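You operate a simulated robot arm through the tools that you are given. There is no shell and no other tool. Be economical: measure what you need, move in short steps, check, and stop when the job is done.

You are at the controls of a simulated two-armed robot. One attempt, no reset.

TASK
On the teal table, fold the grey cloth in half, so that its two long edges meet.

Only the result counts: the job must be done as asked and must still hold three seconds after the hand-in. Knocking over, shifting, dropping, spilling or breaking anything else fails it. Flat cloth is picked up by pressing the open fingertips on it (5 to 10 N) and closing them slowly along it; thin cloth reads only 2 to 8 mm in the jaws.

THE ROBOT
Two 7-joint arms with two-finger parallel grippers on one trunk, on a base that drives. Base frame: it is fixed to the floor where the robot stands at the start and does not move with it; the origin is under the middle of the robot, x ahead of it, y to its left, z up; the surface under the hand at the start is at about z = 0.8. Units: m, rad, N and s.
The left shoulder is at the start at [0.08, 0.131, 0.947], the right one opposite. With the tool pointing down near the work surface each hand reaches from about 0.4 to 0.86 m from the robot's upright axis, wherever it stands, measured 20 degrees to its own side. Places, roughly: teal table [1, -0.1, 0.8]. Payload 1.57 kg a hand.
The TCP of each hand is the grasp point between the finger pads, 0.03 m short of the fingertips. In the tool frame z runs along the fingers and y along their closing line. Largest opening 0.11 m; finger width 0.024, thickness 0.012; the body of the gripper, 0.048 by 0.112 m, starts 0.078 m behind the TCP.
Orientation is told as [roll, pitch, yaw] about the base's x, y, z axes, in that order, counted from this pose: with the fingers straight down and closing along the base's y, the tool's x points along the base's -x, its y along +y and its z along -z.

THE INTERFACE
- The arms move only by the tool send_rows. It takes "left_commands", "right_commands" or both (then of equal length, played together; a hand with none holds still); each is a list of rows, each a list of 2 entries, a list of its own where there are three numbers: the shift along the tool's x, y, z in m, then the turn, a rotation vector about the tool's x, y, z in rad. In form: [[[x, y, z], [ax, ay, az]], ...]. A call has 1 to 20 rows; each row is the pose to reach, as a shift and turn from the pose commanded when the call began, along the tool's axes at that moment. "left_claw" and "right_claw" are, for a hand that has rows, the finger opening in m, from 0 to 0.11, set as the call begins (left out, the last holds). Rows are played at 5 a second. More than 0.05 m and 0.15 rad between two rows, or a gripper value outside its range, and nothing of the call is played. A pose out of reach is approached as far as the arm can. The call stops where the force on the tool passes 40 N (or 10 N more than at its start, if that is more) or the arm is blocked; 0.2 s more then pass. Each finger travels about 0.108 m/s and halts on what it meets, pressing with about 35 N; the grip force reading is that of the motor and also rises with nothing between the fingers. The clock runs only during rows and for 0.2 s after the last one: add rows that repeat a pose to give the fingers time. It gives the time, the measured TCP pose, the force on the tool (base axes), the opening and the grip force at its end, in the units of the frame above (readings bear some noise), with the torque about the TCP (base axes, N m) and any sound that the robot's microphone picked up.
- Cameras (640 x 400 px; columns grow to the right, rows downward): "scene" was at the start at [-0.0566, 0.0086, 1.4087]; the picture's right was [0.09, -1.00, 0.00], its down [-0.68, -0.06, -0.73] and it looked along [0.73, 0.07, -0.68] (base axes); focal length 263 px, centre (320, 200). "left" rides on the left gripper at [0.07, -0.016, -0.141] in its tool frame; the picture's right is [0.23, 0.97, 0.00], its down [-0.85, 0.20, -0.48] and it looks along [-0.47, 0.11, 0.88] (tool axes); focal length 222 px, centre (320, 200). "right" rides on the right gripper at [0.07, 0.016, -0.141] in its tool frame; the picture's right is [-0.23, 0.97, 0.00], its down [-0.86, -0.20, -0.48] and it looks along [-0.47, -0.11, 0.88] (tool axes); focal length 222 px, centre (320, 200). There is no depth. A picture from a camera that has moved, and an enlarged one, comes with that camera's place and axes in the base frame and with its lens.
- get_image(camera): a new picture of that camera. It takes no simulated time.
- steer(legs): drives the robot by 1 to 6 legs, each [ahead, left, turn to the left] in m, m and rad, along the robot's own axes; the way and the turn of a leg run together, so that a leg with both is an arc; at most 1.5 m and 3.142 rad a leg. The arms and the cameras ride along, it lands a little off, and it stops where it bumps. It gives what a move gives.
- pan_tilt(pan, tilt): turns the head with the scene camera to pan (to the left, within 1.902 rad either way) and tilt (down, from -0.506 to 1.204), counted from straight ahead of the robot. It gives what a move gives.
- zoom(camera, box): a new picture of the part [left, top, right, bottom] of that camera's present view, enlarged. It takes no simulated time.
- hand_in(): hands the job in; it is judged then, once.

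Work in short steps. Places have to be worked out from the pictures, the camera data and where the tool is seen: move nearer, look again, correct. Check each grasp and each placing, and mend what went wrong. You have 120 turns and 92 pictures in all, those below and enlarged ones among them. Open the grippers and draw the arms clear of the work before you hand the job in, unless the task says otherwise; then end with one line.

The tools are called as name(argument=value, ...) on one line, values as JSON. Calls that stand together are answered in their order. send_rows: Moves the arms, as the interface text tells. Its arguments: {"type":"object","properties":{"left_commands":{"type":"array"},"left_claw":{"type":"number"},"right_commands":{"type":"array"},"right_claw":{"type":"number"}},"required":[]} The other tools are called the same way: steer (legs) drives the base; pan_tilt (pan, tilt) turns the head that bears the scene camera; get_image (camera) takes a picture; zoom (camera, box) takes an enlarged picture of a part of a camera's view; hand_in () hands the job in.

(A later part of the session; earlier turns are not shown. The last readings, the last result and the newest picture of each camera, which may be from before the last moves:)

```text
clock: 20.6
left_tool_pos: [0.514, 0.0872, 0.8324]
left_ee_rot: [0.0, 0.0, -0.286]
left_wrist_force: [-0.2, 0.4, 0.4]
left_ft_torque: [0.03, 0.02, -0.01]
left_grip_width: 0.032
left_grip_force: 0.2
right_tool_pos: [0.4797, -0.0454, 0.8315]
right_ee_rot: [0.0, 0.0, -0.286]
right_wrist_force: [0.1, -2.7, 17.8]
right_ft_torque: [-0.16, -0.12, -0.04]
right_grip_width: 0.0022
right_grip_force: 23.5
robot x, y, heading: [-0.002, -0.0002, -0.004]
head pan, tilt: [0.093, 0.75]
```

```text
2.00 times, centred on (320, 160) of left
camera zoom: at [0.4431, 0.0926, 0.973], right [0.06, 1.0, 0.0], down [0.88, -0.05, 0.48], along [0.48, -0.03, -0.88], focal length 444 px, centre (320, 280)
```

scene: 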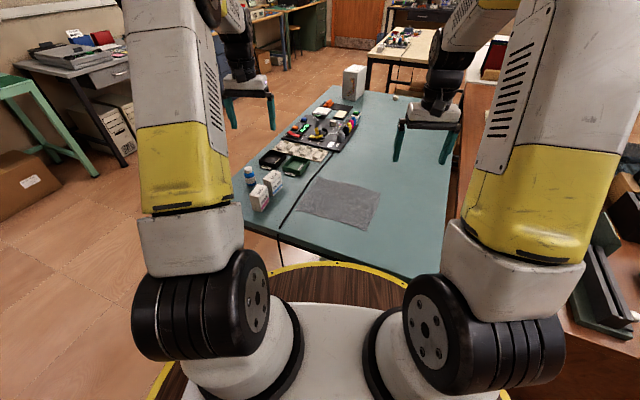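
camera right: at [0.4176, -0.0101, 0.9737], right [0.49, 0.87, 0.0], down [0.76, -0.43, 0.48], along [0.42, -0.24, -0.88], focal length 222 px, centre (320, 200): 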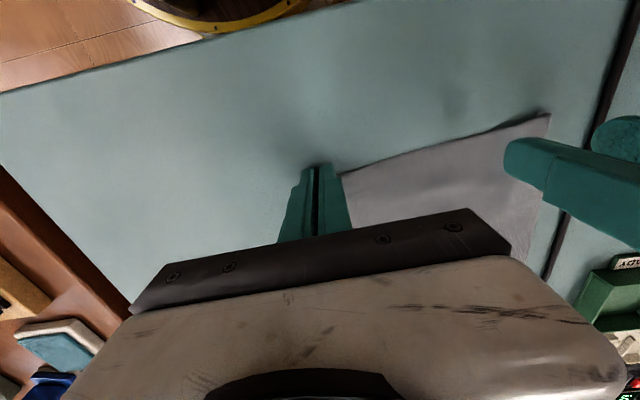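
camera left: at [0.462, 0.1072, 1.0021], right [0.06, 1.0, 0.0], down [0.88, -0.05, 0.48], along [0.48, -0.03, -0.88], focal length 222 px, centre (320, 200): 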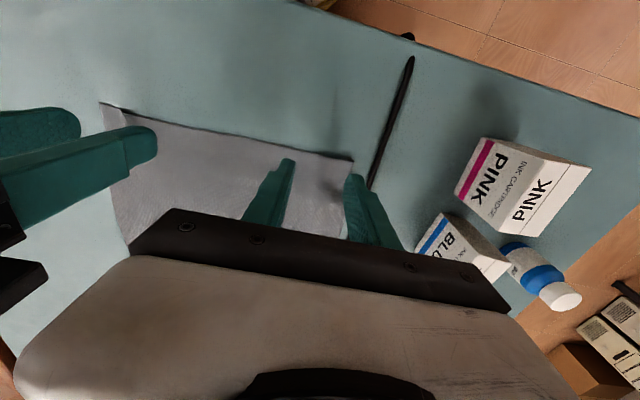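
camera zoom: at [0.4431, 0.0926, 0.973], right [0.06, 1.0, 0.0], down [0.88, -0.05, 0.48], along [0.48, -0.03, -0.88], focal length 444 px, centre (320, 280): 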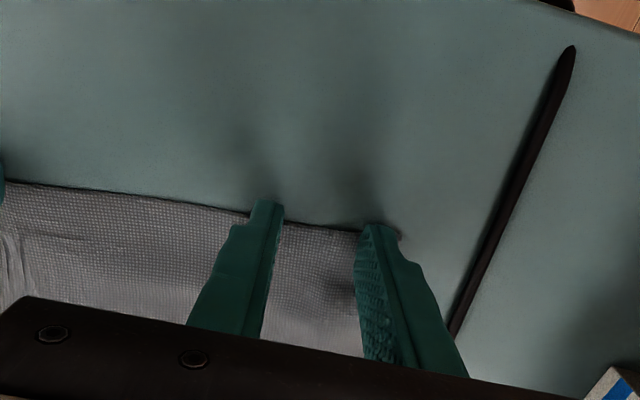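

The outer finger now sits on the cloth with the corner just outside it. I'll press and close stepwise.

send_rows(left_commands=[[[0, 0, 0.0006], [0, 0, 0]], [[0, 0, 0.0006], [0, 0, 0]]])

send_rows(left_commands=[[[0, 0, 0], [0, 0, 0]], [[0, 0, 0], [0, 0, 0]]], left_claw=0.026)

send_rows(left_commands=[[[0, 0, 0], [0, 0, 0]], [[0, 0, 0], [0, 0, 0]]], left_claw=0.02)

zoom(camera="left", box=[160, 60, 480, 260])

```text
clock: 21.2
left_tool_pos: [0.5144, 0.0885, 0.8313]
left_ee_rot: [0.001, -0.002, -0.286]
left_wrist_force: [-2.0, -0.5, 9.2]
left_ft_torque: [0.19, -0.07, 0.03]
left_grip_width: 0.0322
left_grip_force: 0.1
right_tool_pos: [0.4795, -0.0441, 0.8314]
right_ee_rot: [0.0, 0.001, -0.287]
right_wrist_force: [0.5, -3.4, 16.2]
right_ft_torque: [-0.1, -0.13, -0.03]
right_grip_width: 0.002
right_grip_force: 24.1
robot x, y, heading: [-0.0028, 0.0021, -0.001]
head pan, tilt: [0.093, 0.75]
```

```text
clock: 21.8
left_tool_pos: [0.5145, 0.0884, 0.8305]
left_ee_rot: [0.001, -0.001, -0.287]
left_wrist_force: [1.2, 0.1, 10.1]
left_ft_torque: [0.22, -0.09, -0.02]
left_grip_width: 0.0256
left_grip_force: 0.1
right_tool_pos: [0.4795, -0.0451, 0.8319]
right_ee_rot: [0.001, 0.001, -0.286]
right_wrist_force: [0.2, -2.8, 14.5]
right_ft_torque: [-0.09, -0.13, 0.0]
right_grip_width: 0.0022
right_grip_force: 23.8
robot x, y, heading: [0.0006, 0.0004, 0.002]
head pan, tilt: [0.093, 0.75]
```

```text
clock: 22.4
left_tool_pos: [0.5138, 0.0887, 0.831]
left_ee_rot: [-0.001, 0.0, -0.288]
left_wrist_force: [0.4, 0.4, 12.8]
left_ft_torque: [0.23, -0.11, 0.01]
left_grip_width: 0.0203
left_grip_force: 0.2
right_tool_pos: [0.4797, -0.045, 0.8311]
right_ee_rot: [0.0, 0.0, -0.285]
right_wrist_force: [1.0, -2.3, 15.5]
right_ft_torque: [-0.11, -0.1, 0.0]
right_grip_width: 0.0022
right_grip_force: 23.9
robot x, y, heading: [-0.0028, 0.0006, -0.001]
head pan, tilt: [0.093, 0.75]
```

```text
2.00 times, centred on (320, 160) of left
camera zoom: at [0.4432, 0.0927, 0.9725], right [0.06, 1.0, 0.0], down [0.88, -0.05, 0.48], along [0.48, -0.03, -0.88], focal length 444 px, centre (320, 280)
```

zoom: 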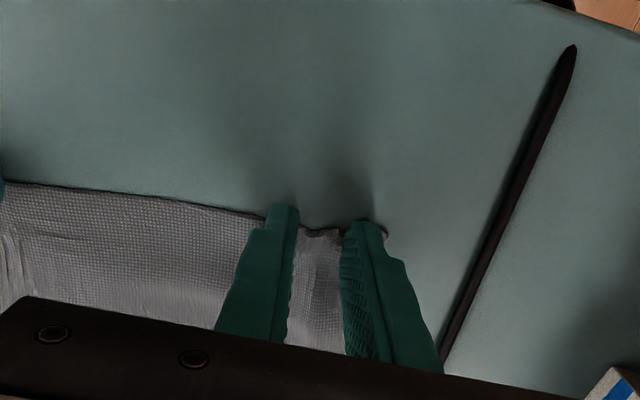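

A ridge is forming between the left fingers. I'll keep closing.

send_rows(left_commands=[[[0, 0, 0], [0, 0, 0]], [[0, 0, 0], [0, 0, 0]]], left_claw=0.013)

send_rows(left_commands=[[[0, 0, 0], [0, 0, 0]], [[0, 0, 0], [0, 0, 0]]], left_claw=0.007)

send_rows(left_commands=[[[0, 0, 0], [0, 0, 0]], [[0, 0, 0], [0, 0, 0]], [[0, 0, 0], [0, 0, 0]]], left_claw=0.0)

send_rows(left_commands=[[[0, 0, -0.01], [0, 0, 0]], [[0, 0, -0.025], [0, 0, 0]], [[0, 0, -0.04], [0, 0, 0]], [[0, 0, -0.04], [0, 0, 0]]], right_commands=[[[0, 0, -0.01], [0, 0, 0]], [[0, 0, -0.025], [0, 0, 0]], [[0, 0, -0.04], [0, 0, 0]], [[0, 0, -0.04], [0, 0, 0]]])

get_image(camera="left")

get_image(camera="right")

get_image(camera="scene")

```text
clock: 23.0
left_tool_pos: [0.5145, 0.0883, 0.8307]
left_ee_rot: [0.001, -0.001, -0.289]
left_wrist_force: [-0.6, -3.1, 13.4]
left_ft_torque: [0.1, -0.08, -0.03]
left_grip_width: 0.0108
left_grip_force: 0.1
right_tool_pos: [0.4801, -0.0457, 0.8312]
right_ee_rot: [-0.001, 0.001, -0.287]
right_wrist_force: [1.4, -0.8, 13.0]
right_ft_torque: [-0.05, -0.13, 0.04]
right_grip_width: 0.0022
right_grip_force: 23.7
robot x, y, heading: [0.0015, 0.0023, 0.002]
head pan, tilt: [0.093, 0.75]
```

```text
clock: 23.6
left_tool_pos: [0.5132, 0.0896, 0.8311]
left_ee_rot: [0.0, -0.002, -0.285]
left_wrist_force: [0.1, 0.3, 14.3]
left_ft_torque: [0.16, -0.1, 0.02]
left_grip_width: 0.0071
left_grip_force: 0.0
right_tool_pos: [0.4796, -0.0459, 0.8308]
right_ee_rot: [0.001, 0.001, -0.287]
right_wrist_force: [1.4, -2.5, 13.0]
right_ft_torque: [-0.1, -0.11, 0.0]
right_grip_width: 0.002
right_grip_force: 23.9
robot x, y, heading: [0.0003, 0.0014, -0.0]
head pan, tilt: [0.093, 0.75]
```

```text
clock: 24.4
left_tool_pos: [0.5136, 0.0876, 0.8309]
left_ee_rot: [-0.001, -0.002, -0.286]
left_wrist_force: [0.9, 3.2, 15.4]
left_ft_torque: [0.2, -0.13, 0.03]
left_grip_width: 0.001
left_grip_force: 22.8
right_tool_pos: [0.4789, -0.0447, 0.8311]
right_ee_rot: [0.0, -0.002, -0.288]
right_wrist_force: [1.3, -1.8, 12.7]
right_ft_torque: [-0.09, -0.13, 0.0]
right_grip_width: 0.0024
right_grip_force: 24.1
robot x, y, heading: [-0.0001, 0.0031, -0.004]
head pan, tilt: [0.093, 0.75]
```

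```text
clock: 25.4
left_tool_pos: [0.5148, 0.0887, 0.871]
left_ee_rot: [0.0, 0.0, -0.288]
left_wrist_force: [-0.4, 0.4, 0.6]
left_ft_torque: [0.02, 0.01, -0.01]
left_grip_width: 0.0011
left_grip_force: 22.7
right_tool_pos: [0.4809, -0.0449, 0.8708]
right_ee_rot: [0.001, -0.001, -0.286]
right_wrist_force: [0.5, -1.2, -0.2]
right_ft_torque: [0.03, 0.0, 0.01]
right_grip_width: 0.0019
right_grip_force: 23.5
robot x, y, heading: [-0.0005, -0.0027, 0.002]
head pan, tilt: [0.093, 0.75]
```

```text
61 pictures are left
camera left: at [0.4436, 0.0927, 1.0125], right [0.06, 1.0, 0.0], down [0.88, -0.05, 0.48], along [0.48, -0.03, -0.88], focal length 222 px, centre (320, 200)
```

left: 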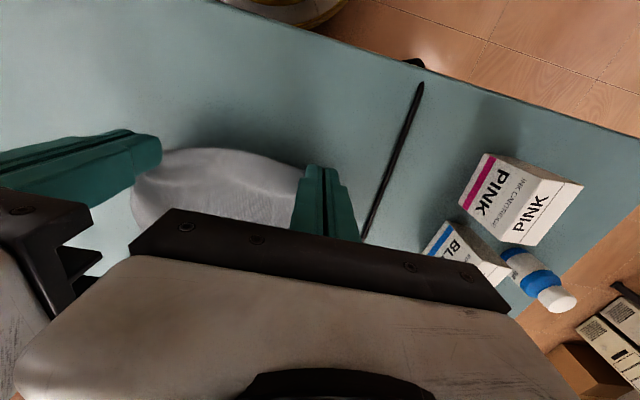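

```text
60 pictures are left
camera right: at [0.4184, -0.01, 1.0133], right [0.49, 0.87, 0.0], down [0.76, -0.43, 0.48], along [0.42, -0.24, -0.88], focal length 222 px, centre (320, 200)
```

right: 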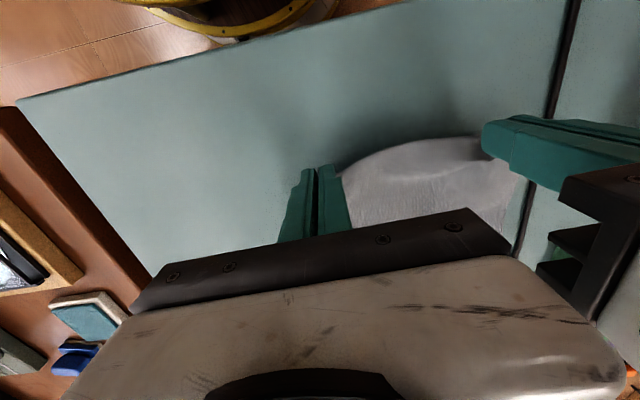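

```text
59 pictures are left
camera scene: at [-0.0566, 0.0086, 1.4087], right [0.09, -1.0, 0.0], down [-0.68, -0.06, -0.73], along [0.73, 0.07, -0.68], focal length 263 px, centre (320, 200)
```

scene: 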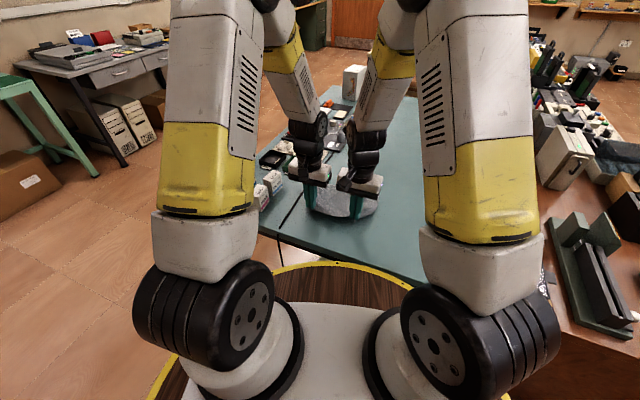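

Both corners are held, though the edge between the hands is slack and bowed. I'll spread the hands gently, 7 mm each, and check the tension.

send_rows(left_commands=[[[0, 0.004, 0], [0, 0, 0]], [[0, 0.007, 0], [0, 0, 0]], [[0, 0.007, 0], [0, 0, 0]]], right_commands=[[[0, -0.004, 0], [0, 0, 0]], [[0, -0.007, 0], [0, 0, 0]], [[0, -0.007, 0], [0, 0, 0]]])

get_image(camera="right")

```text
clock: 26.2
left_tool_pos: [0.5162, 0.094, 0.8711]
left_ee_rot: [0.001, 0.0, -0.287]
left_wrist_force: [0.5, -0.7, -0.1]
left_ft_torque: [-0.03, 0.04, -0.01]
left_grip_width: 0.0006
left_grip_force: 23.1
right_tool_pos: [0.4777, -0.0516, 0.8704]
right_ee_rot: [0.0, 0.0, -0.288]
right_wrist_force: [-0.1, 0.3, 0.6]
right_ft_torque: [0.02, -0.02, 0.02]
right_grip_width: 0.002
right_grip_force: 23.7
robot x, y, heading: [0.0018, 0.0009, 0.001]
head pan, tilt: [0.093, 0.75]
```

```text
58 pictures are left
camera right: at [0.416, -0.0168, 1.0133], right [0.49, 0.87, 0.0], down [0.76, -0.43, 0.48], along [0.42, -0.24, -0.88], focal length 222 px, centre (320, 200)
```

right: 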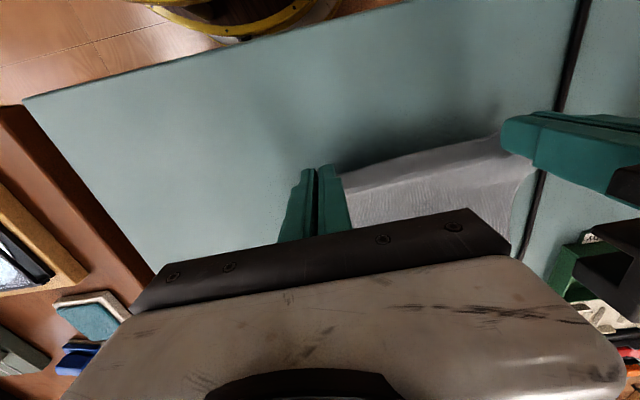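

The edge is straight and the tension is low. I'll start the fold arc toward the far edge with a progressive back-tilt, first half only.

send_rows(left_commands=[[[-0.015, -0.001, -0.006], [0, 0.03, 0]], [[-0.03, -0.001, -0.011], [0, 0.08, 0]], [[-0.045, -0.001, -0.015], [0, 0.13, 0]], [[-0.06, -0.001, -0.018], [0, 0.18, 0]], [[-0.075, 0, -0.02], [0, 0.23, 0]], [[-0.09, 0, -0.021], [0, 0.28, 0]], [[-0.105, 0, -0.021], [0, 0.33, 0]], [[-0.105, 0, -0.021], [0, 0.33, 0]]], right_commands=[[[-0.015, 0.001, -0.006], [0, 0.03, 0]], [[-0.03, 0.001, -0.011], [0, 0.08, 0]], [[-0.045, 0.001, -0.015], [0, 0.13, 0]], [[-0.06, 0.001, -0.018], [0, 0.18, 0]], [[-0.075, 0.002, -0.02], [0, 0.23, 0]], [[-0.09, 0.002, -0.021], [0, 0.28, 0]], [[-0.105, 0.002, -0.021], [0, 0.33, 0]], [[-0.105, 0.002, -0.021], [0, 0.33, 0]]])

get_image(camera="left")

get_image(camera="right")

zoom(camera="scene", box=[240, 130, 400, 230])

```text
clock: 28.0
left_tool_pos: [0.6171, 0.0657, 0.8923]
left_ee_rot: [0.001, 0.33, -0.285]
left_wrist_force: [0.2, 0.5, -0.4]
left_ft_torque: [-0.03, 0.04, -0.02]
left_grip_width: 0.0008
left_grip_force: 23.1
right_tool_pos: [0.5794, -0.0806, 0.8923]
right_ee_rot: [0.0, 0.333, -0.286]
right_wrist_force: [0.3, 0.3, 0.4]
right_ft_torque: [0.03, -0.01, -0.01]
right_grip_width: 0.0021
right_grip_force: 23.7
robot x, y, heading: [0.0009, 0.0015, 0.0]
head pan, tilt: [0.093, 0.75]
```

```text
57 pictures are left
camera left: at [0.594, 0.0557, 1.048], right [0.07, 0.99, 0.07], down [0.98, -0.08, 0.18], along [0.18, 0.06, -0.98], focal length 222 px, centre (320, 200)
```

left: 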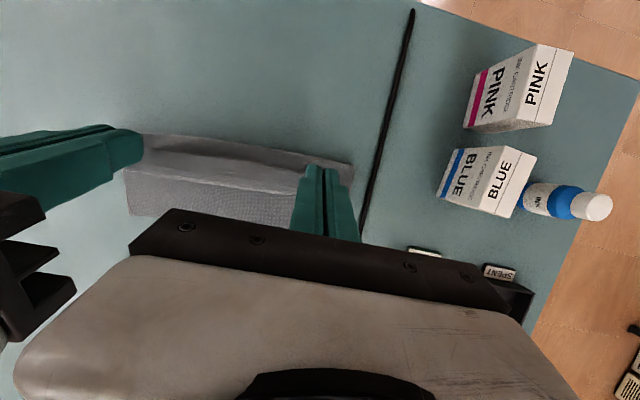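

```text
56 pictures are left
camera right: at [0.5647, -0.0587, 1.0496], right [0.48, 0.87, -0.07], down [0.87, -0.46, 0.17], along [0.12, -0.15, -0.98], focal length 222 px, centre (320, 200)
```

right: 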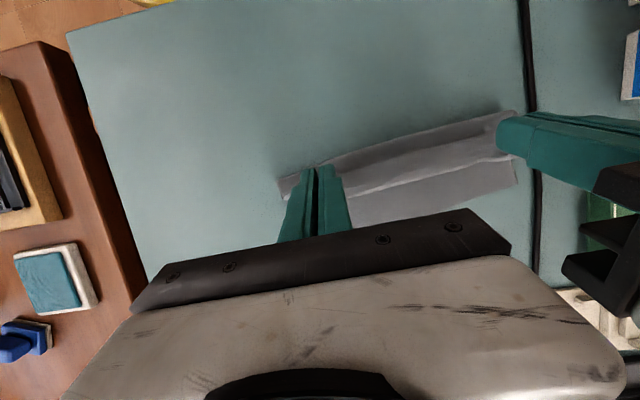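

```text
4.00 times, centred on (320, 180) of scene
camera zoom: at [-0.0567, 0.0086, 1.4087], right [0.09, -1.0, 0.0], down [-0.68, -0.06, -0.73], along [0.73, 0.07, -0.68], focal length 1052 px, centre (320, 280)
```

zoom: 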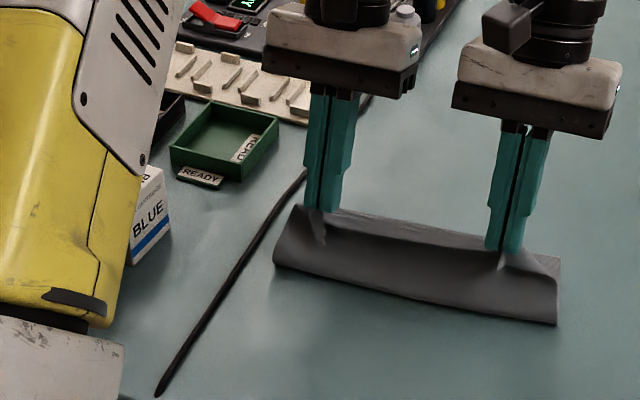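

The fold is forming nicely with both corners held. I'll continue the second half of the arc, stopping slightly above the far edge.

send_rows(left_commands=[[[-0.017, 0.001, -0.0058], [0, 0.045, 0]], [[-0.0351, 0.002, -0.0088], [0, 0.09, 0]], [[-0.0543, 0.003, -0.008], [0, 0.135, 0]], [[-0.0746, 0.004, -0.0044], [0, 0.18, 0]], [[-0.0914, 0.005, 0.0015], [0, 0.225, 0]], [[-0.1044, 0.006, 0.0086], [0, 0.27, 0]], [[-0.1044, 0.006, 0.0086], [0, 0.27, 0]]], right_commands=[[[-0.017, 0.001, -0.0058], [0, 0.045, 0]], [[-0.0351, 0.002, -0.0088], [0, 0.09, 0]], [[-0.0543, 0.003, -0.008], [0, 0.135, 0]], [[-0.0746, 0.004, -0.0044], [0, 0.18, 0]], [[-0.0914, 0.005, 0.0015], [0, 0.225, 0]], [[-0.1044, 0.006, 0.0086], [0, 0.27, 0]], [[-0.1044, 0.006, 0.0086], [0, 0.27, 0]]])

zoom(camera="scene", box=[240, 130, 400, 230])

get_image(camera="left")

get_image(camera="right")

```text
clock: 29.6
left_tool_pos: [0.6823, 0.0471, 0.8613]
left_ee_rot: [0.001, 0.57, -0.286]
left_wrist_force: [-0.1, 0.1, 0.1]
left_ft_torque: [-0.02, 0.01, -0.01]
left_grip_width: 0.001
left_grip_force: 23.2
left hand out of reach, approached as far as the arm can: row 5, 6, 7
right_tool_pos: [0.6714, -0.1017, 0.8486]
right_ee_rot: [0.001, 0.6, -0.287]
right_wrist_force: [0.3, 0.7, -0.7]
right_ft_torque: [0.01, -0.01, 0.01]
right_grip_width: 0.0022
right_grip_force: 23.5
robot x, y, heading: [-0.0022, -0.0007, -0.004]
head pan, tilt: [0.093, 0.75]
```

```text
4.00 times, centred on (320, 180) of scene
camera zoom: at [-0.0566, 0.0086, 1.4087], right [0.09, -1.0, 0.0], down [-0.68, -0.06, -0.73], along [0.73, 0.07, -0.68], focal length 1052 px, centre (320, 280)
```

zoom: 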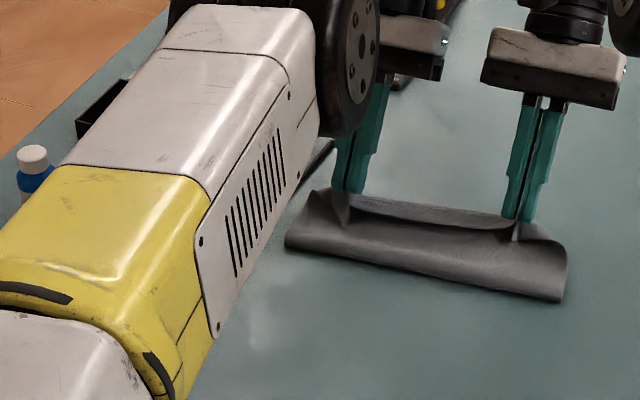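

```text
53 pictures are left
camera left: at [0.6956, 0.0265, 1.018], right [0.09, 0.99, 0.12], down [0.99, -0.09, -0.06], along [-0.05, 0.13, -0.99], focal length 222 px, centre (320, 200)
```

left: 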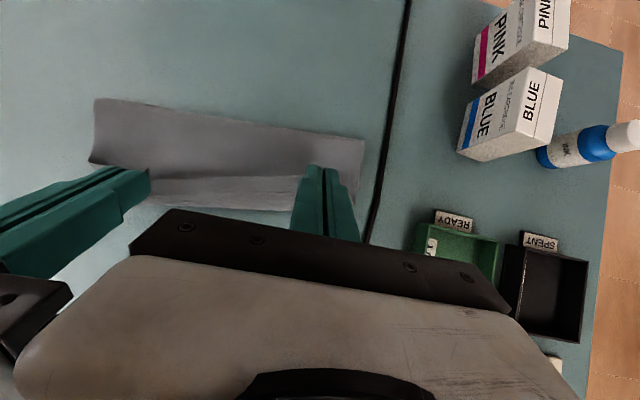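

```text
52 pictures are left
camera right: at [0.6981, -0.0925, 1.0062], right [0.46, 0.88, -0.13], down [0.88, -0.47, -0.09], along [-0.14, -0.07, -0.99], focal length 222 px, centre (320, 200)
```

right: 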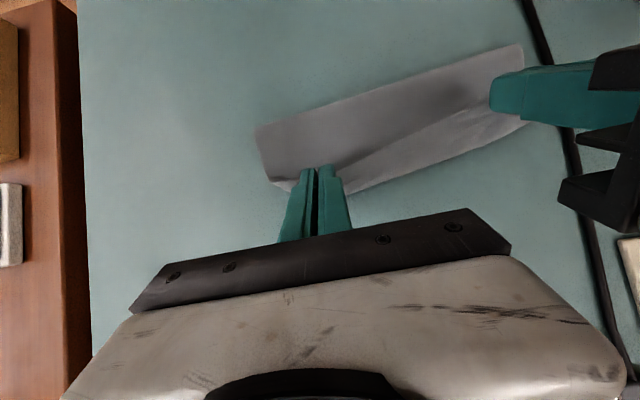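

The left hand is at its reach limit with this tilt. Before correcting, I'll look closely for where the bottom layer's far edge lies.

zoom(camera="left", box=[60, 80, 380, 280])

zoom(camera="right", box=[240, 30, 560, 230])

```text
2.00 times, centred on (220, 180) of left
camera zoom: at [0.6956, 0.0265, 1.018], right [0.09, 0.99, 0.12], down [0.99, -0.09, -0.06], along [-0.05, 0.13, -0.99], focal length 444 px, centre (520, 240)
```

zoom: 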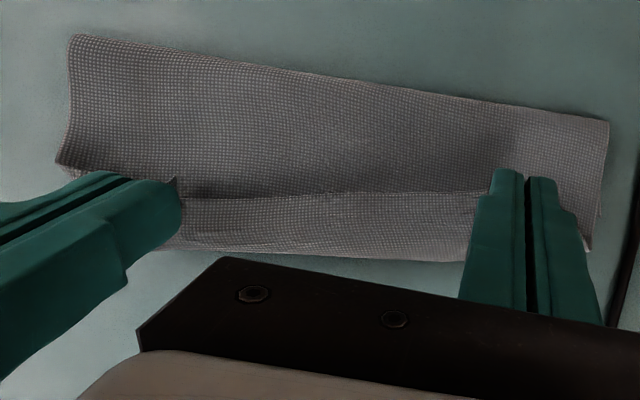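

```text
2.00 times, centred on (400, 130) of right
camera zoom: at [0.6981, -0.0925, 1.0062], right [0.46, 0.88, -0.13], down [0.88, -0.47, -0.09], along [-0.14, -0.07, -0.99], focal length 444 px, centre (160, 340)
```

zoom: 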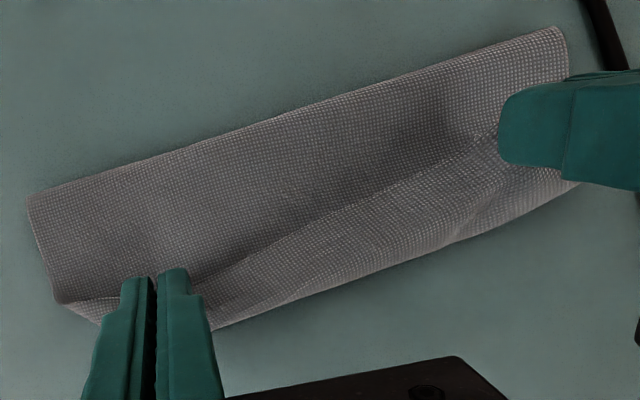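

The view suggests the held strip leans up and away, as wanted, and the right hand is about right. The left must go about 27 mm further, so I'll reduce its tilt to gain reach, starting with a small test rotation to see which pose counts as commanded.

send_rows(left_commands=[[[0, 0, 0], [0, -0.05, 0]], [[0, 0, 0], [0, -0.1, 0]], [[0, 0, 0], [0, -0.1, 0]]])

```text
clock: 30.4
left_tool_pos: [0.6828, 0.0457, 0.8635]
left_ee_rot: [-0.001, 0.5, -0.287]
left_wrist_force: [0.7, -0.2, 0.4]
left_ft_torque: [-0.05, 0.01, 0.01]
left_grip_width: 0.0011
left_grip_force: 22.5
right_tool_pos: [0.6715, -0.1011, 0.8484]
right_ee_rot: [-0.001, 0.6, -0.286]
right_wrist_force: [0.0, 0.3, 0.3]
right_ft_torque: [-0.02, -0.02, -0.01]
right_grip_width: 0.0021
right_grip_force: 23.7
robot x, y, heading: [-0.0002, -0.0007, -0.002]
head pan, tilt: [0.093, 0.75]
```

The reachable pose is now the reference. I'll move the left hand to (0.703,0.041,0.845) with tilt 0.35.

send_rows(left_commands=[[[-0.0065, 0, -0.003], [0, -0.06, 0]], [[-0.0136, 0.0005, -0.003], [0, -0.12, 0]], [[-0.02, 0.001, 0.001], [0, -0.15, 0]], [[-0.0271, 0.001, 0.0063], [0, -0.15, 0]], [[-0.0271, 0.001, 0.0063], [0, -0.15, 0]]])

zoom(camera="scene", box=[260, 140, 400, 227])

zoom(camera="right", box=[240, 30, 560, 230])

```text
clock: 31.6
left_tool_pos: [0.7027, 0.041, 0.8432]
left_ee_rot: [-0.001, 0.35, -0.286]
left_wrist_force: [0.3, -0.2, 0.0]
left_ft_torque: [-0.05, 0.0, 0.01]
left_grip_width: 0.001
left_grip_force: 23.1
right_tool_pos: [0.671, -0.102, 0.8486]
right_ee_rot: [0.001, 0.601, -0.285]
right_wrist_force: [-0.2, -0.1, 0.9]
right_ft_torque: [0.04, -0.03, 0.01]
right_grip_width: 0.0022
right_grip_force: 22.9
robot x, y, heading: [0.0039, -0.0026, 0.002]
head pan, tilt: [0.093, 0.75]
```

```text
4.57 times, centred on (330, 184) of scene
camera zoom: at [-0.0566, 0.0086, 1.4087], right [0.09, -1.0, 0.0], down [-0.68, -0.06, -0.73], along [0.73, 0.07, -0.68], focal length 1202 px, centre (274, 275)
```

zoom: 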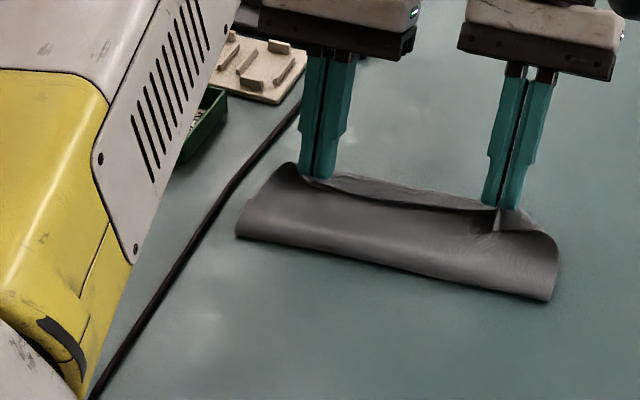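

```text
2.00 times, centred on (400, 130) of right
camera zoom: at [0.698, -0.0923, 1.0063], right [0.46, 0.88, -0.13], down [0.88, -0.47, -0.09], along [-0.14, -0.07, -0.99], focal length 444 px, centre (160, 340)
```

zoom: 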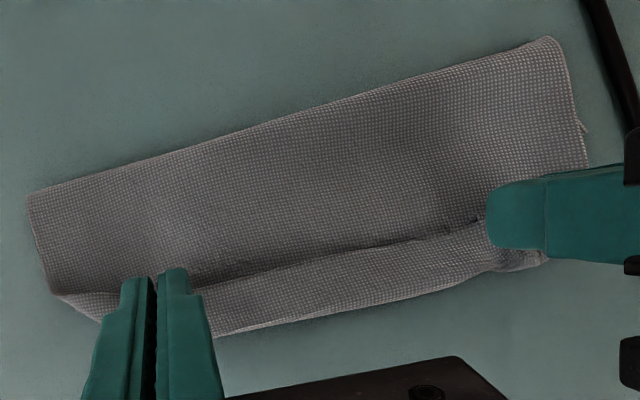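

The held edge strip is now parallel to the far edge, about 8–10 mm beyond it. I'll lower both hands and pull back about 6 mm.

send_rows(left_commands=[[[0.0012, 0, 0.005], [0, 0, 0]], [[0.0025, 0, 0.0095], [0, 0, 0]], [[0.0025, 0, 0.0106], [0, 0, 0]], [[0.0025, 0, 0.0106], [0, 0, 0]]], right_commands=[[[-0.001, 0, 0.007], [0, 0, 0]], [[-0.002, 0, 0.0125], [0, 0, 0]], [[-0.0021, 0, 0.0137], [0, 0, 0]], [[-0.0021, 0, 0.0137], [0, 0, 0]]])

zoom(camera="left", box=[60, 80, 380, 280])

zoom(camera="right", box=[240, 30, 560, 230])

```text
clock: 32.6
left_tool_pos: [0.6962, 0.0429, 0.8345]
left_ee_rot: [0.0, 0.349, -0.287]
left_wrist_force: [-0.2, -0.2, 6.7]
left_ft_torque: [-0.01, -0.01, 0.04]
left_grip_width: 0.001
left_grip_force: 22.7
right_tool_pos: [0.6665, -0.0997, 0.8365]
right_ee_rot: [-0.001, 0.6, -0.286]
right_wrist_force: [-0.1, 0.1, -0.2]
right_ft_torque: [0.02, 0.0, 0.02]
right_grip_width: 0.0018
right_grip_force: 23.9
robot x, y, heading: [-0.0009, -0.0041, -0.0]
head pan, tilt: [0.093, 0.75]
```

```text
2.00 times, centred on (220, 180) of left
camera zoom: at [0.6766, 0.0329, 0.9906], right [0.07, 0.99, 0.08], down [0.98, -0.08, 0.16], along [0.16, 0.07, -0.98], focal length 444 px, centre (520, 240)
```

zoom: 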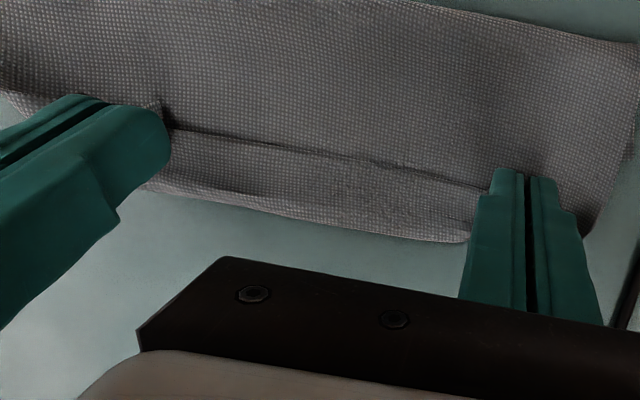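

```text
2.00 times, centred on (400, 130) of right
camera zoom: at [0.6926, -0.0906, 0.994], right [0.46, 0.88, -0.13], down [0.88, -0.47, -0.09], along [-0.14, -0.07, -0.99], focal length 444 px, centre (160, 340)
```

zoom: 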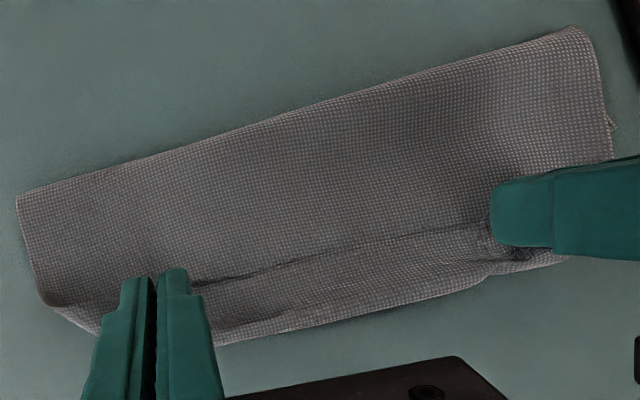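

I can't tell from these views which line is the free edge, so I'll release slowly, retreat straight up, and look.

send_rows(left_commands=[[[0, 0, 0], [0, 0, 0]], [[0, 0, 0], [0, 0, 0]]], right_commands=[[[0, 0, 0], [0, 0, 0]], [[0, 0, 0], [0, 0, 0]]], left_claw=0.02, right_claw=0.02)

zoom(camera="left", box=[60, 80, 380, 280])

zoom(camera="right", box=[240, 30, 560, 230])

```text
clock: 33.2
left_tool_pos: [0.6968, 0.0428, 0.8344]
left_ee_rot: [0.001, 0.35, -0.286]
left_wrist_force: [0.9, -1.1, 5.8]
left_ft_torque: [-0.02, 0.0, -0.02]
left_grip_width: 0.0167
left_grip_force: 0.1
right_tool_pos: [0.6663, -0.0994, 0.8365]
right_ee_rot: [0.0, 0.599, -0.287]
right_wrist_force: [-0.2, -0.5, -0.6]
right_ft_torque: [0.02, -0.02, 0.0]
right_grip_width: 0.0197
right_grip_force: 0.2
robot x, y, heading: [-0.0012, -0.0001, -0.001]
head pan, tilt: [0.093, 0.75]
```

```text
2.00 times, centred on (220, 180) of left
camera zoom: at [0.6765, 0.0328, 0.9903], right [0.07, 0.99, 0.08], down [0.98, -0.08, 0.16], along [0.16, 0.07, -0.98], focal length 444 px, centre (520, 240)
```

zoom: 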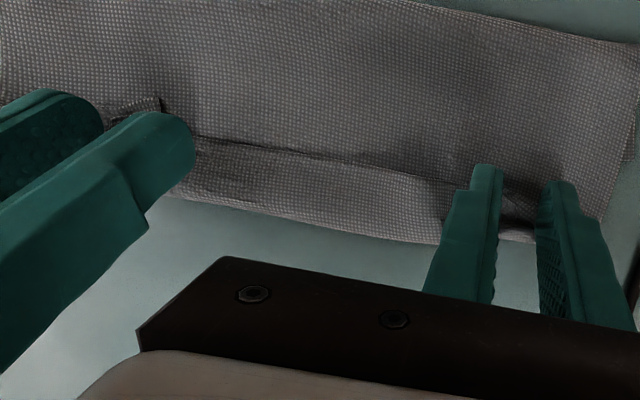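

```text
2.00 times, centred on (400, 130) of right
camera zoom: at [0.6926, -0.0906, 0.994], right [0.46, 0.88, -0.13], down [0.88, -0.47, -0.09], along [-0.14, -0.07, -0.99], focal length 444 px, centre (160, 340)
```

zoom: 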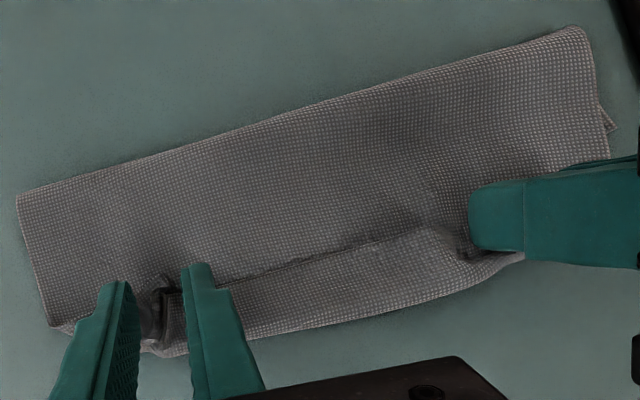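

The crease does look like the free edge folded back as a hem. I'll lift both hands straight up to see it clearly.

send_rows(left_commands=[[[0.007, 0, -0.0188], [0, 0, 0]], [[0.0137, 0, -0.0376], [0, 0, 0]], [[0.0274, 0, -0.0751], [0, 0, 0]], [[0.041, 0, -0.1127], [0, 0, 0]]], right_commands=[[[0.0113, 0, -0.0165], [0, 0, 0]], [[0.0226, 0, -0.033], [0, 0, 0]], [[0.045, 0, -0.066], [0, 0, 0]], [[0.0678, 0, -0.099], [0, 0, 0]]])

zoom(camera="left", box=[60, 40, 480, 302])

zoom(camera="right", box=[200, 0, 620, 262])

zoom(camera="scene", box=[270, 150, 390, 225])

```text
clock: 34.2
left_tool_pos: [0.6978, 0.0422, 0.9535]
left_ee_rot: [0.001, 0.351, -0.287]
left_wrist_force: [-0.9, 0.4, -0.2]
left_ft_torque: [0.03, 0.02, -0.02]
left_grip_width: 0.0202
left_grip_force: 0.0
right_tool_pos: [0.6668, -0.0991, 0.9559]
right_ee_rot: [0.001, 0.601, -0.286]
right_wrist_force: [0.2, 0.2, -1.0]
right_ft_torque: [0.04, 0.03, -0.01]
right_grip_width: 0.02
right_grip_force: 0.1
robot x, y, heading: [-0.0028, 0.0021, 0.002]
head pan, tilt: [0.093, 0.75]
```

```text
1.52 times, centred on (270, 171) of left
camera zoom: at [0.6775, 0.0327, 1.1102], right [0.07, 0.99, 0.08], down [0.98, -0.08, 0.16], along [0.16, 0.07, -0.98], focal length 338 px, centre (396, 244)
```

zoom: 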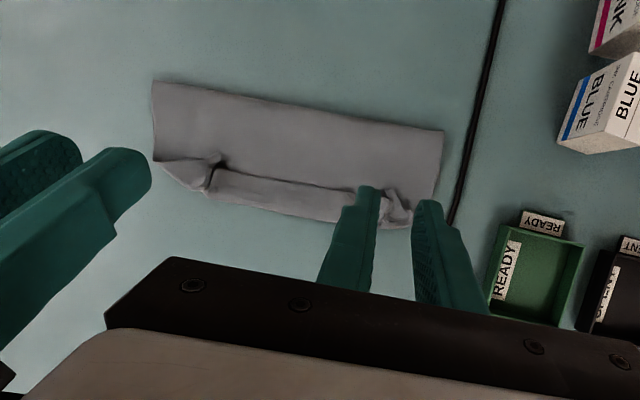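

```text
1.52 times, centred on (410, 131) of right
camera zoom: at [0.6937, -0.0901, 1.1126], right [0.46, 0.88, -0.13], down [0.88, -0.47, -0.09], along [-0.14, -0.07, -0.99], focal length 338 px, centre (183, 305)
```

zoom: 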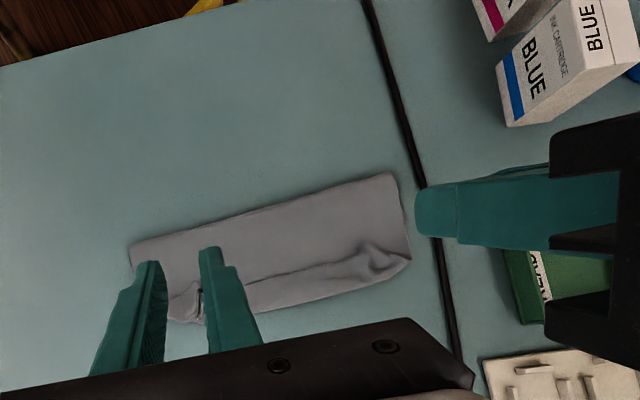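

```text
5.33 times, centred on (330, 188) of scene
camera zoom: at [-0.0562, 0.0086, 1.4087], right [0.09, -1.0, 0.0], down [-0.68, -0.06, -0.73], along [0.73, 0.07, -0.68], focal length 1403 px, centre (267, 267)
```

zoom: 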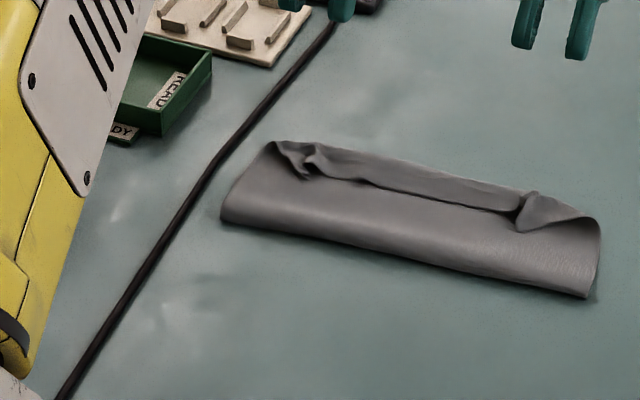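

The free edge is folded back as a hem of about 22 mm, and the hem's far bend lies almost on the bottom layer's far edge. I'll set both tools vertical with fingers spread just on the near side of that free edge, ready to sweep it over outward.

send_rows(left_commands=[[[-0.002, -0.0016, 0.017], [0, -0.07, 0]], [[-0.0037, -0.0032, 0.034], [0, -0.14, 0]], [[-0.0055, -0.0047, 0.051], [0, -0.21, 0]], [[-0.0074, -0.0063, 0.068], [0, -0.28, 0]], [[-0.0092, -0.0079, 0.0855], [0, -0.35, 0]], [[-0.0092, -0.0079, 0.0855], [0, -0.35, 0]]], right_commands=[[[-0.0044, -0.0007, 0.0178], [0, -0.12, 0]], [[-0.0088, -0.0014, 0.0356], [0, -0.24, 0]], [[-0.0132, -0.0022, 0.0534], [0, -0.36, 0]], [[-0.0176, -0.0029, 0.0712], [0, -0.48, 0]], [[-0.022, -0.0036, 0.089], [0, -0.6, 0]], [[-0.022, -0.0036, 0.089], [0, -0.6, 0]]], left_claw=0.05, right_claw=0.05)

zoom(camera="left", box=[60, 80, 460, 330])

zoom(camera="right", box=[180, 80, 580, 330])

zoom(camera="scene", box=[270, 150, 390, 225])

```text
clock: 35.6
left_tool_pos: [0.6759, 0.0413, 0.8703]
left_ee_rot: [0.001, -0.001, -0.289]
left_wrist_force: [0.6, 0.0, 0.0]
left_ft_torque: [0.05, 0.03, 0.01]
left_grip_width: 0.0504
left_grip_force: 0.1
right_tool_pos: [0.6349, -0.0935, 0.872]
right_ee_rot: [0.0, -0.002, -0.286]
right_wrist_force: [-0.2, 0.0, -0.8]
right_ft_torque: [-0.02, -0.01, 0.05]
right_grip_width: 0.0504
right_grip_force: 0.0
robot x, y, heading: [-0.0001, -0.0016, -0.002]
head pan, tilt: [0.093, 0.75]
```

```text
1.60 times, centred on (260, 205) of left
camera zoom: at [0.6044, 0.046, 1.0113], right [0.06, 1.0, 0.0], down [0.88, -0.05, 0.48], along [0.48, -0.03, -0.88], focal length 355 px, centre (416, 192)
```

zoom: 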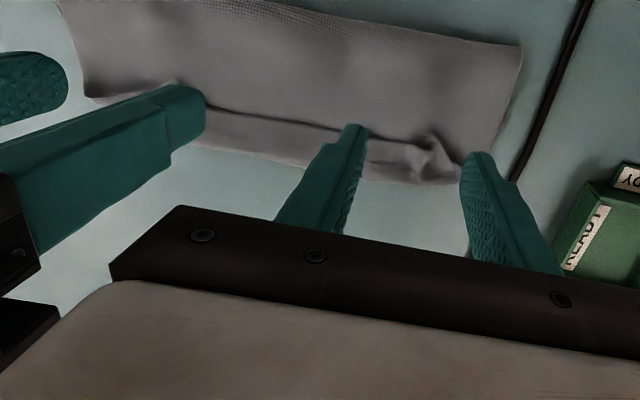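

```text
1.60 times, centred on (380, 205) of right
camera zoom: at [0.5728, -0.058, 1.0138], right [0.49, 0.87, 0.0], down [0.76, -0.43, 0.48], along [0.42, -0.24, -0.88], focal length 355 px, centre (224, 192)
```

zoom: 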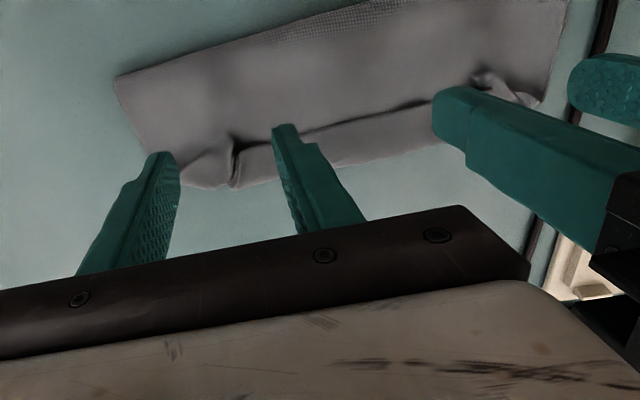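

```text
5.33 times, centred on (330, 188) of scene
camera zoom: at [-0.0566, 0.0086, 1.4087], right [0.09, -1.0, 0.0], down [-0.68, -0.06, -0.73], along [0.73, 0.07, -0.68], focal length 1403 px, centre (267, 267)
```

zoom: 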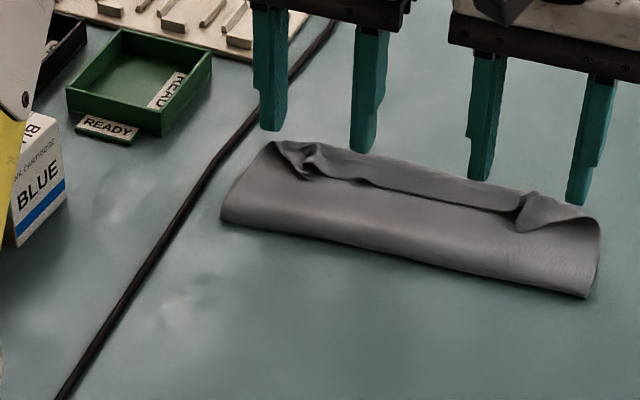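

The fingertips sit right over the free edge, so I'll back them toward me (left 18 mm, right 8 mm) and lower to about 2 mm above the table surface.

send_rows(left_commands=[[[0.018, 0, 0], [0, 0, 0]], [[0.018, 0, 0.02], [0, 0, 0]], [[0.018, 0, 0.0355], [0, 0, 0]], [[0.018, 0, 0.0355], [0, 0, 0]]], right_commands=[[[0.008, 0, 0], [0, 0, 0]], [[0.008, 0, 0.02], [0, 0, 0]], [[0.008, 0, 0.037], [0, 0, 0]], [[0.008, 0, 0.037], [0, 0, 0]]])

zoom(camera="scene", box=[270, 150, 390, 225])

zoom(camera="left", box=[60, 80, 460, 330])

```text
clock: 36.6
left_tool_pos: [0.6574, 0.0484, 0.8335]
left_ee_rot: [0.0, 0.0, -0.286]
left_wrist_force: [0.5, 0.2, -0.1]
left_ft_torque: [0.0, -0.01, 0.02]
left_grip_width: 0.0499
left_grip_force: 0.1
right_tool_pos: [0.6268, -0.0911, 0.834]
right_ee_rot: [-0.001, -0.001, -0.288]
right_wrist_force: [-0.3, 0.6, 0.5]
right_ft_torque: [-0.01, 0.02, -0.02]
right_grip_width: 0.0502
right_grip_force: 0.0
robot x, y, heading: [-0.0001, -0.0021, 0.002]
head pan, tilt: [0.093, 0.75]
```

```text
5.33 times, centred on (330, 188) of scene
camera zoom: at [-0.0567, 0.0086, 1.4087], right [0.09, -1.0, 0.0], down [-0.68, -0.06, -0.73], along [0.73, 0.07, -0.68], focal length 1403 px, centre (267, 267)
```

zoom: 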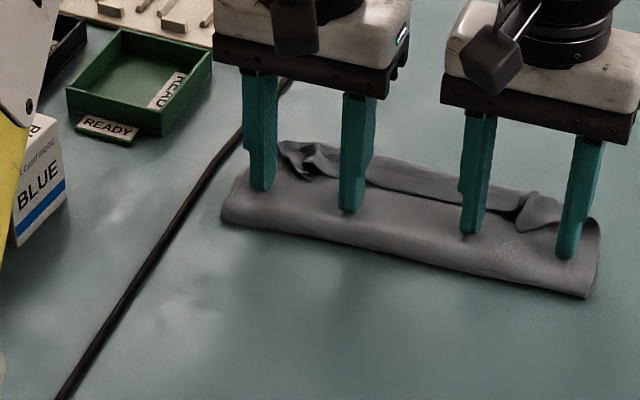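

```text
1.60 times, centred on (260, 205) of left
camera zoom: at [0.5873, 0.0512, 0.9752], right [0.06, 1.0, 0.0], down [0.88, -0.05, 0.48], along [0.48, -0.03, -0.88], focal length 355 px, centre (416, 192)
```

zoom: 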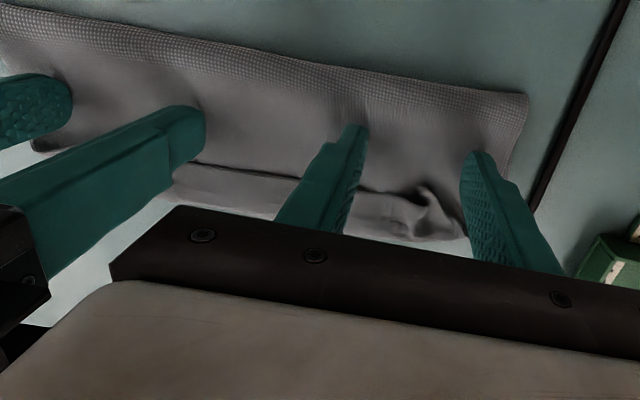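

The fingers are just inside the free edge with almost no force. I'll sweep 30 mm outward and look.

send_rows(left_commands=[[[-0.008, 0, 0], [0, 0, 0]], [[-0.016, 0, 0], [0, 0, 0]], [[-0.024, 0, 0], [0, 0, 0]], [[-0.03, 0, 0], [0, 0, 0]], [[-0.03, 0, 0], [0, 0, 0]]], right_commands=[[[-0.008, 0, 0], [0, 0, 0]], [[-0.016, 0, 0], [0, 0, 0]], [[-0.024, 0, 0], [0, 0, 0]], [[-0.03, 0, 0], [0, 0, 0]], [[-0.03, 0, 0], [0, 0, 0]]])

zoom(camera="scene", box=[270, 150, 390, 225])

zoom(camera="left", box=[60, 80, 460, 330])

```text
clock: 37.8
left_tool_pos: [0.6866, 0.0389, 0.835]
left_ee_rot: [0.0, 0.001, -0.288]
left_wrist_force: [0.2, -0.5, -0.1]
left_ft_torque: [-0.02, -0.03, -0.03]
left_grip_width: 0.0501
left_grip_force: 0.1
right_tool_pos: [0.6569, -0.0991, 0.8346]
right_ee_rot: [0.001, 0.001, -0.287]
right_wrist_force: [0.4, 0.5, -0.3]
right_ft_torque: [0.0, -0.03, -0.07]
right_grip_width: 0.0503
right_grip_force: 0.0
robot x, y, heading: [-0.0008, 0.0015, 0.002]
head pan, tilt: [0.093, 0.75]
```

```text
5.33 times, centred on (330, 188) of scene
camera zoom: at [-0.0566, 0.0086, 1.4087], right [0.09, -1.0, 0.0], down [-0.68, -0.06, -0.73], along [0.73, 0.07, -0.68], focal length 1403 px, centre (267, 267)
```

zoom: 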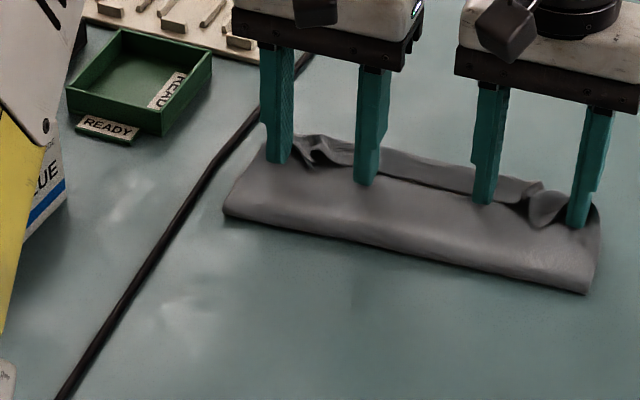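

```text
1.60 times, centred on (260, 205) of left
camera zoom: at [0.6158, 0.0428, 0.9757], right [0.06, 1.0, 0.0], down [0.88, -0.05, 0.48], along [0.48, -0.03, -0.88], focal length 355 px, centre (416, 192)
```

zoom: 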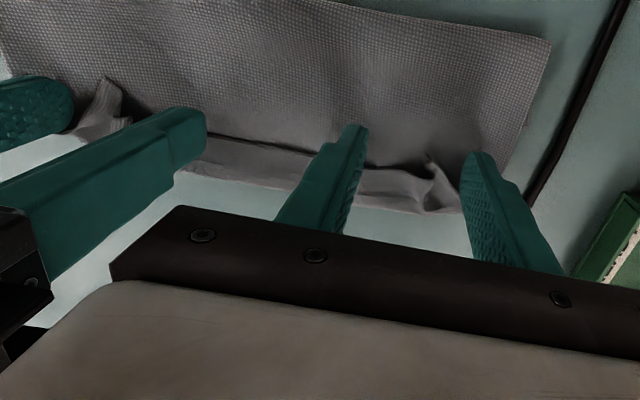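

The hem is being pushed upright. I'll continue 25 mm further.

send_rows(left_commands=[[[-0.008, 0, 0], [0, 0, 0]], [[-0.016, 0, 0], [0, 0, 0]], [[-0.025, 0, 0], [0, 0, 0]], [[-0.025, 0, 0], [0, 0, 0]]], right_commands=[[[-0.008, 0, 0], [0, 0, 0]], [[-0.016, 0, 0], [0, 0, 0]], [[-0.025, 0, 0], [0, 0, 0]], [[-0.025, 0, 0], [0, 0, 0]]])

zoom(camera="scene", box=[270, 150, 390, 225])

zoom(camera="left", box=[60, 80, 460, 330])

```text
clock: 38.8
left_tool_pos: [0.712, 0.0316, 0.835]
left_ee_rot: [0.001, -0.001, -0.288]
left_wrist_force: [-0.1, -0.8, 0.2]
left_ft_torque: [0.0, -0.03, 0.01]
left_grip_width: 0.0498
left_grip_force: 0.1
right_tool_pos: [0.6806, -0.1076, 0.8338]
right_ee_rot: [0.001, 0.001, -0.286]
right_wrist_force: [-0.6, -0.3, 0.9]
right_ft_torque: [-0.01, -0.03, -0.01]
right_grip_width: 0.0499
right_grip_force: 0.0
robot x, y, heading: [0.0015, -0.0013, -0.0]
head pan, tilt: [0.093, 0.75]
```

```text
5.33 times, centred on (330, 188) of scene
camera zoom: at [-0.0566, 0.0086, 1.4087], right [0.09, -1.0, 0.0], down [-0.68, -0.06, -0.73], along [0.73, 0.07, -0.68], focal length 1403 px, centre (267, 267)
```

zoom: 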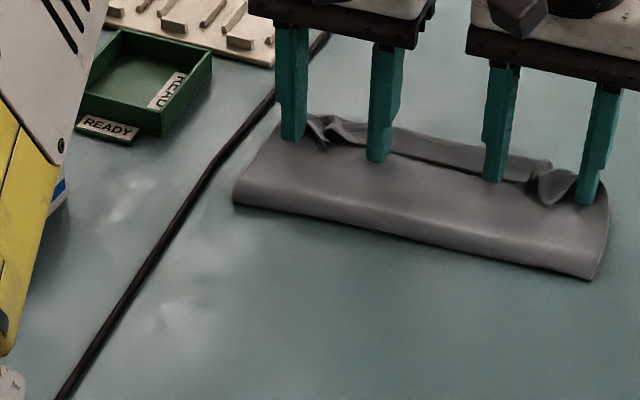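

```text
1.60 times, centred on (260, 205) of left
camera zoom: at [0.6402, 0.0352, 0.9757], right [0.06, 1.0, 0.0], down [0.88, -0.05, 0.48], along [0.48, -0.03, -0.88], focal length 355 px, centre (416, 192)
```

zoom: 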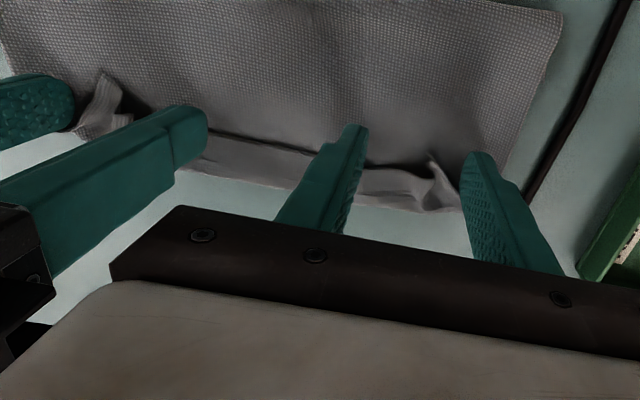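

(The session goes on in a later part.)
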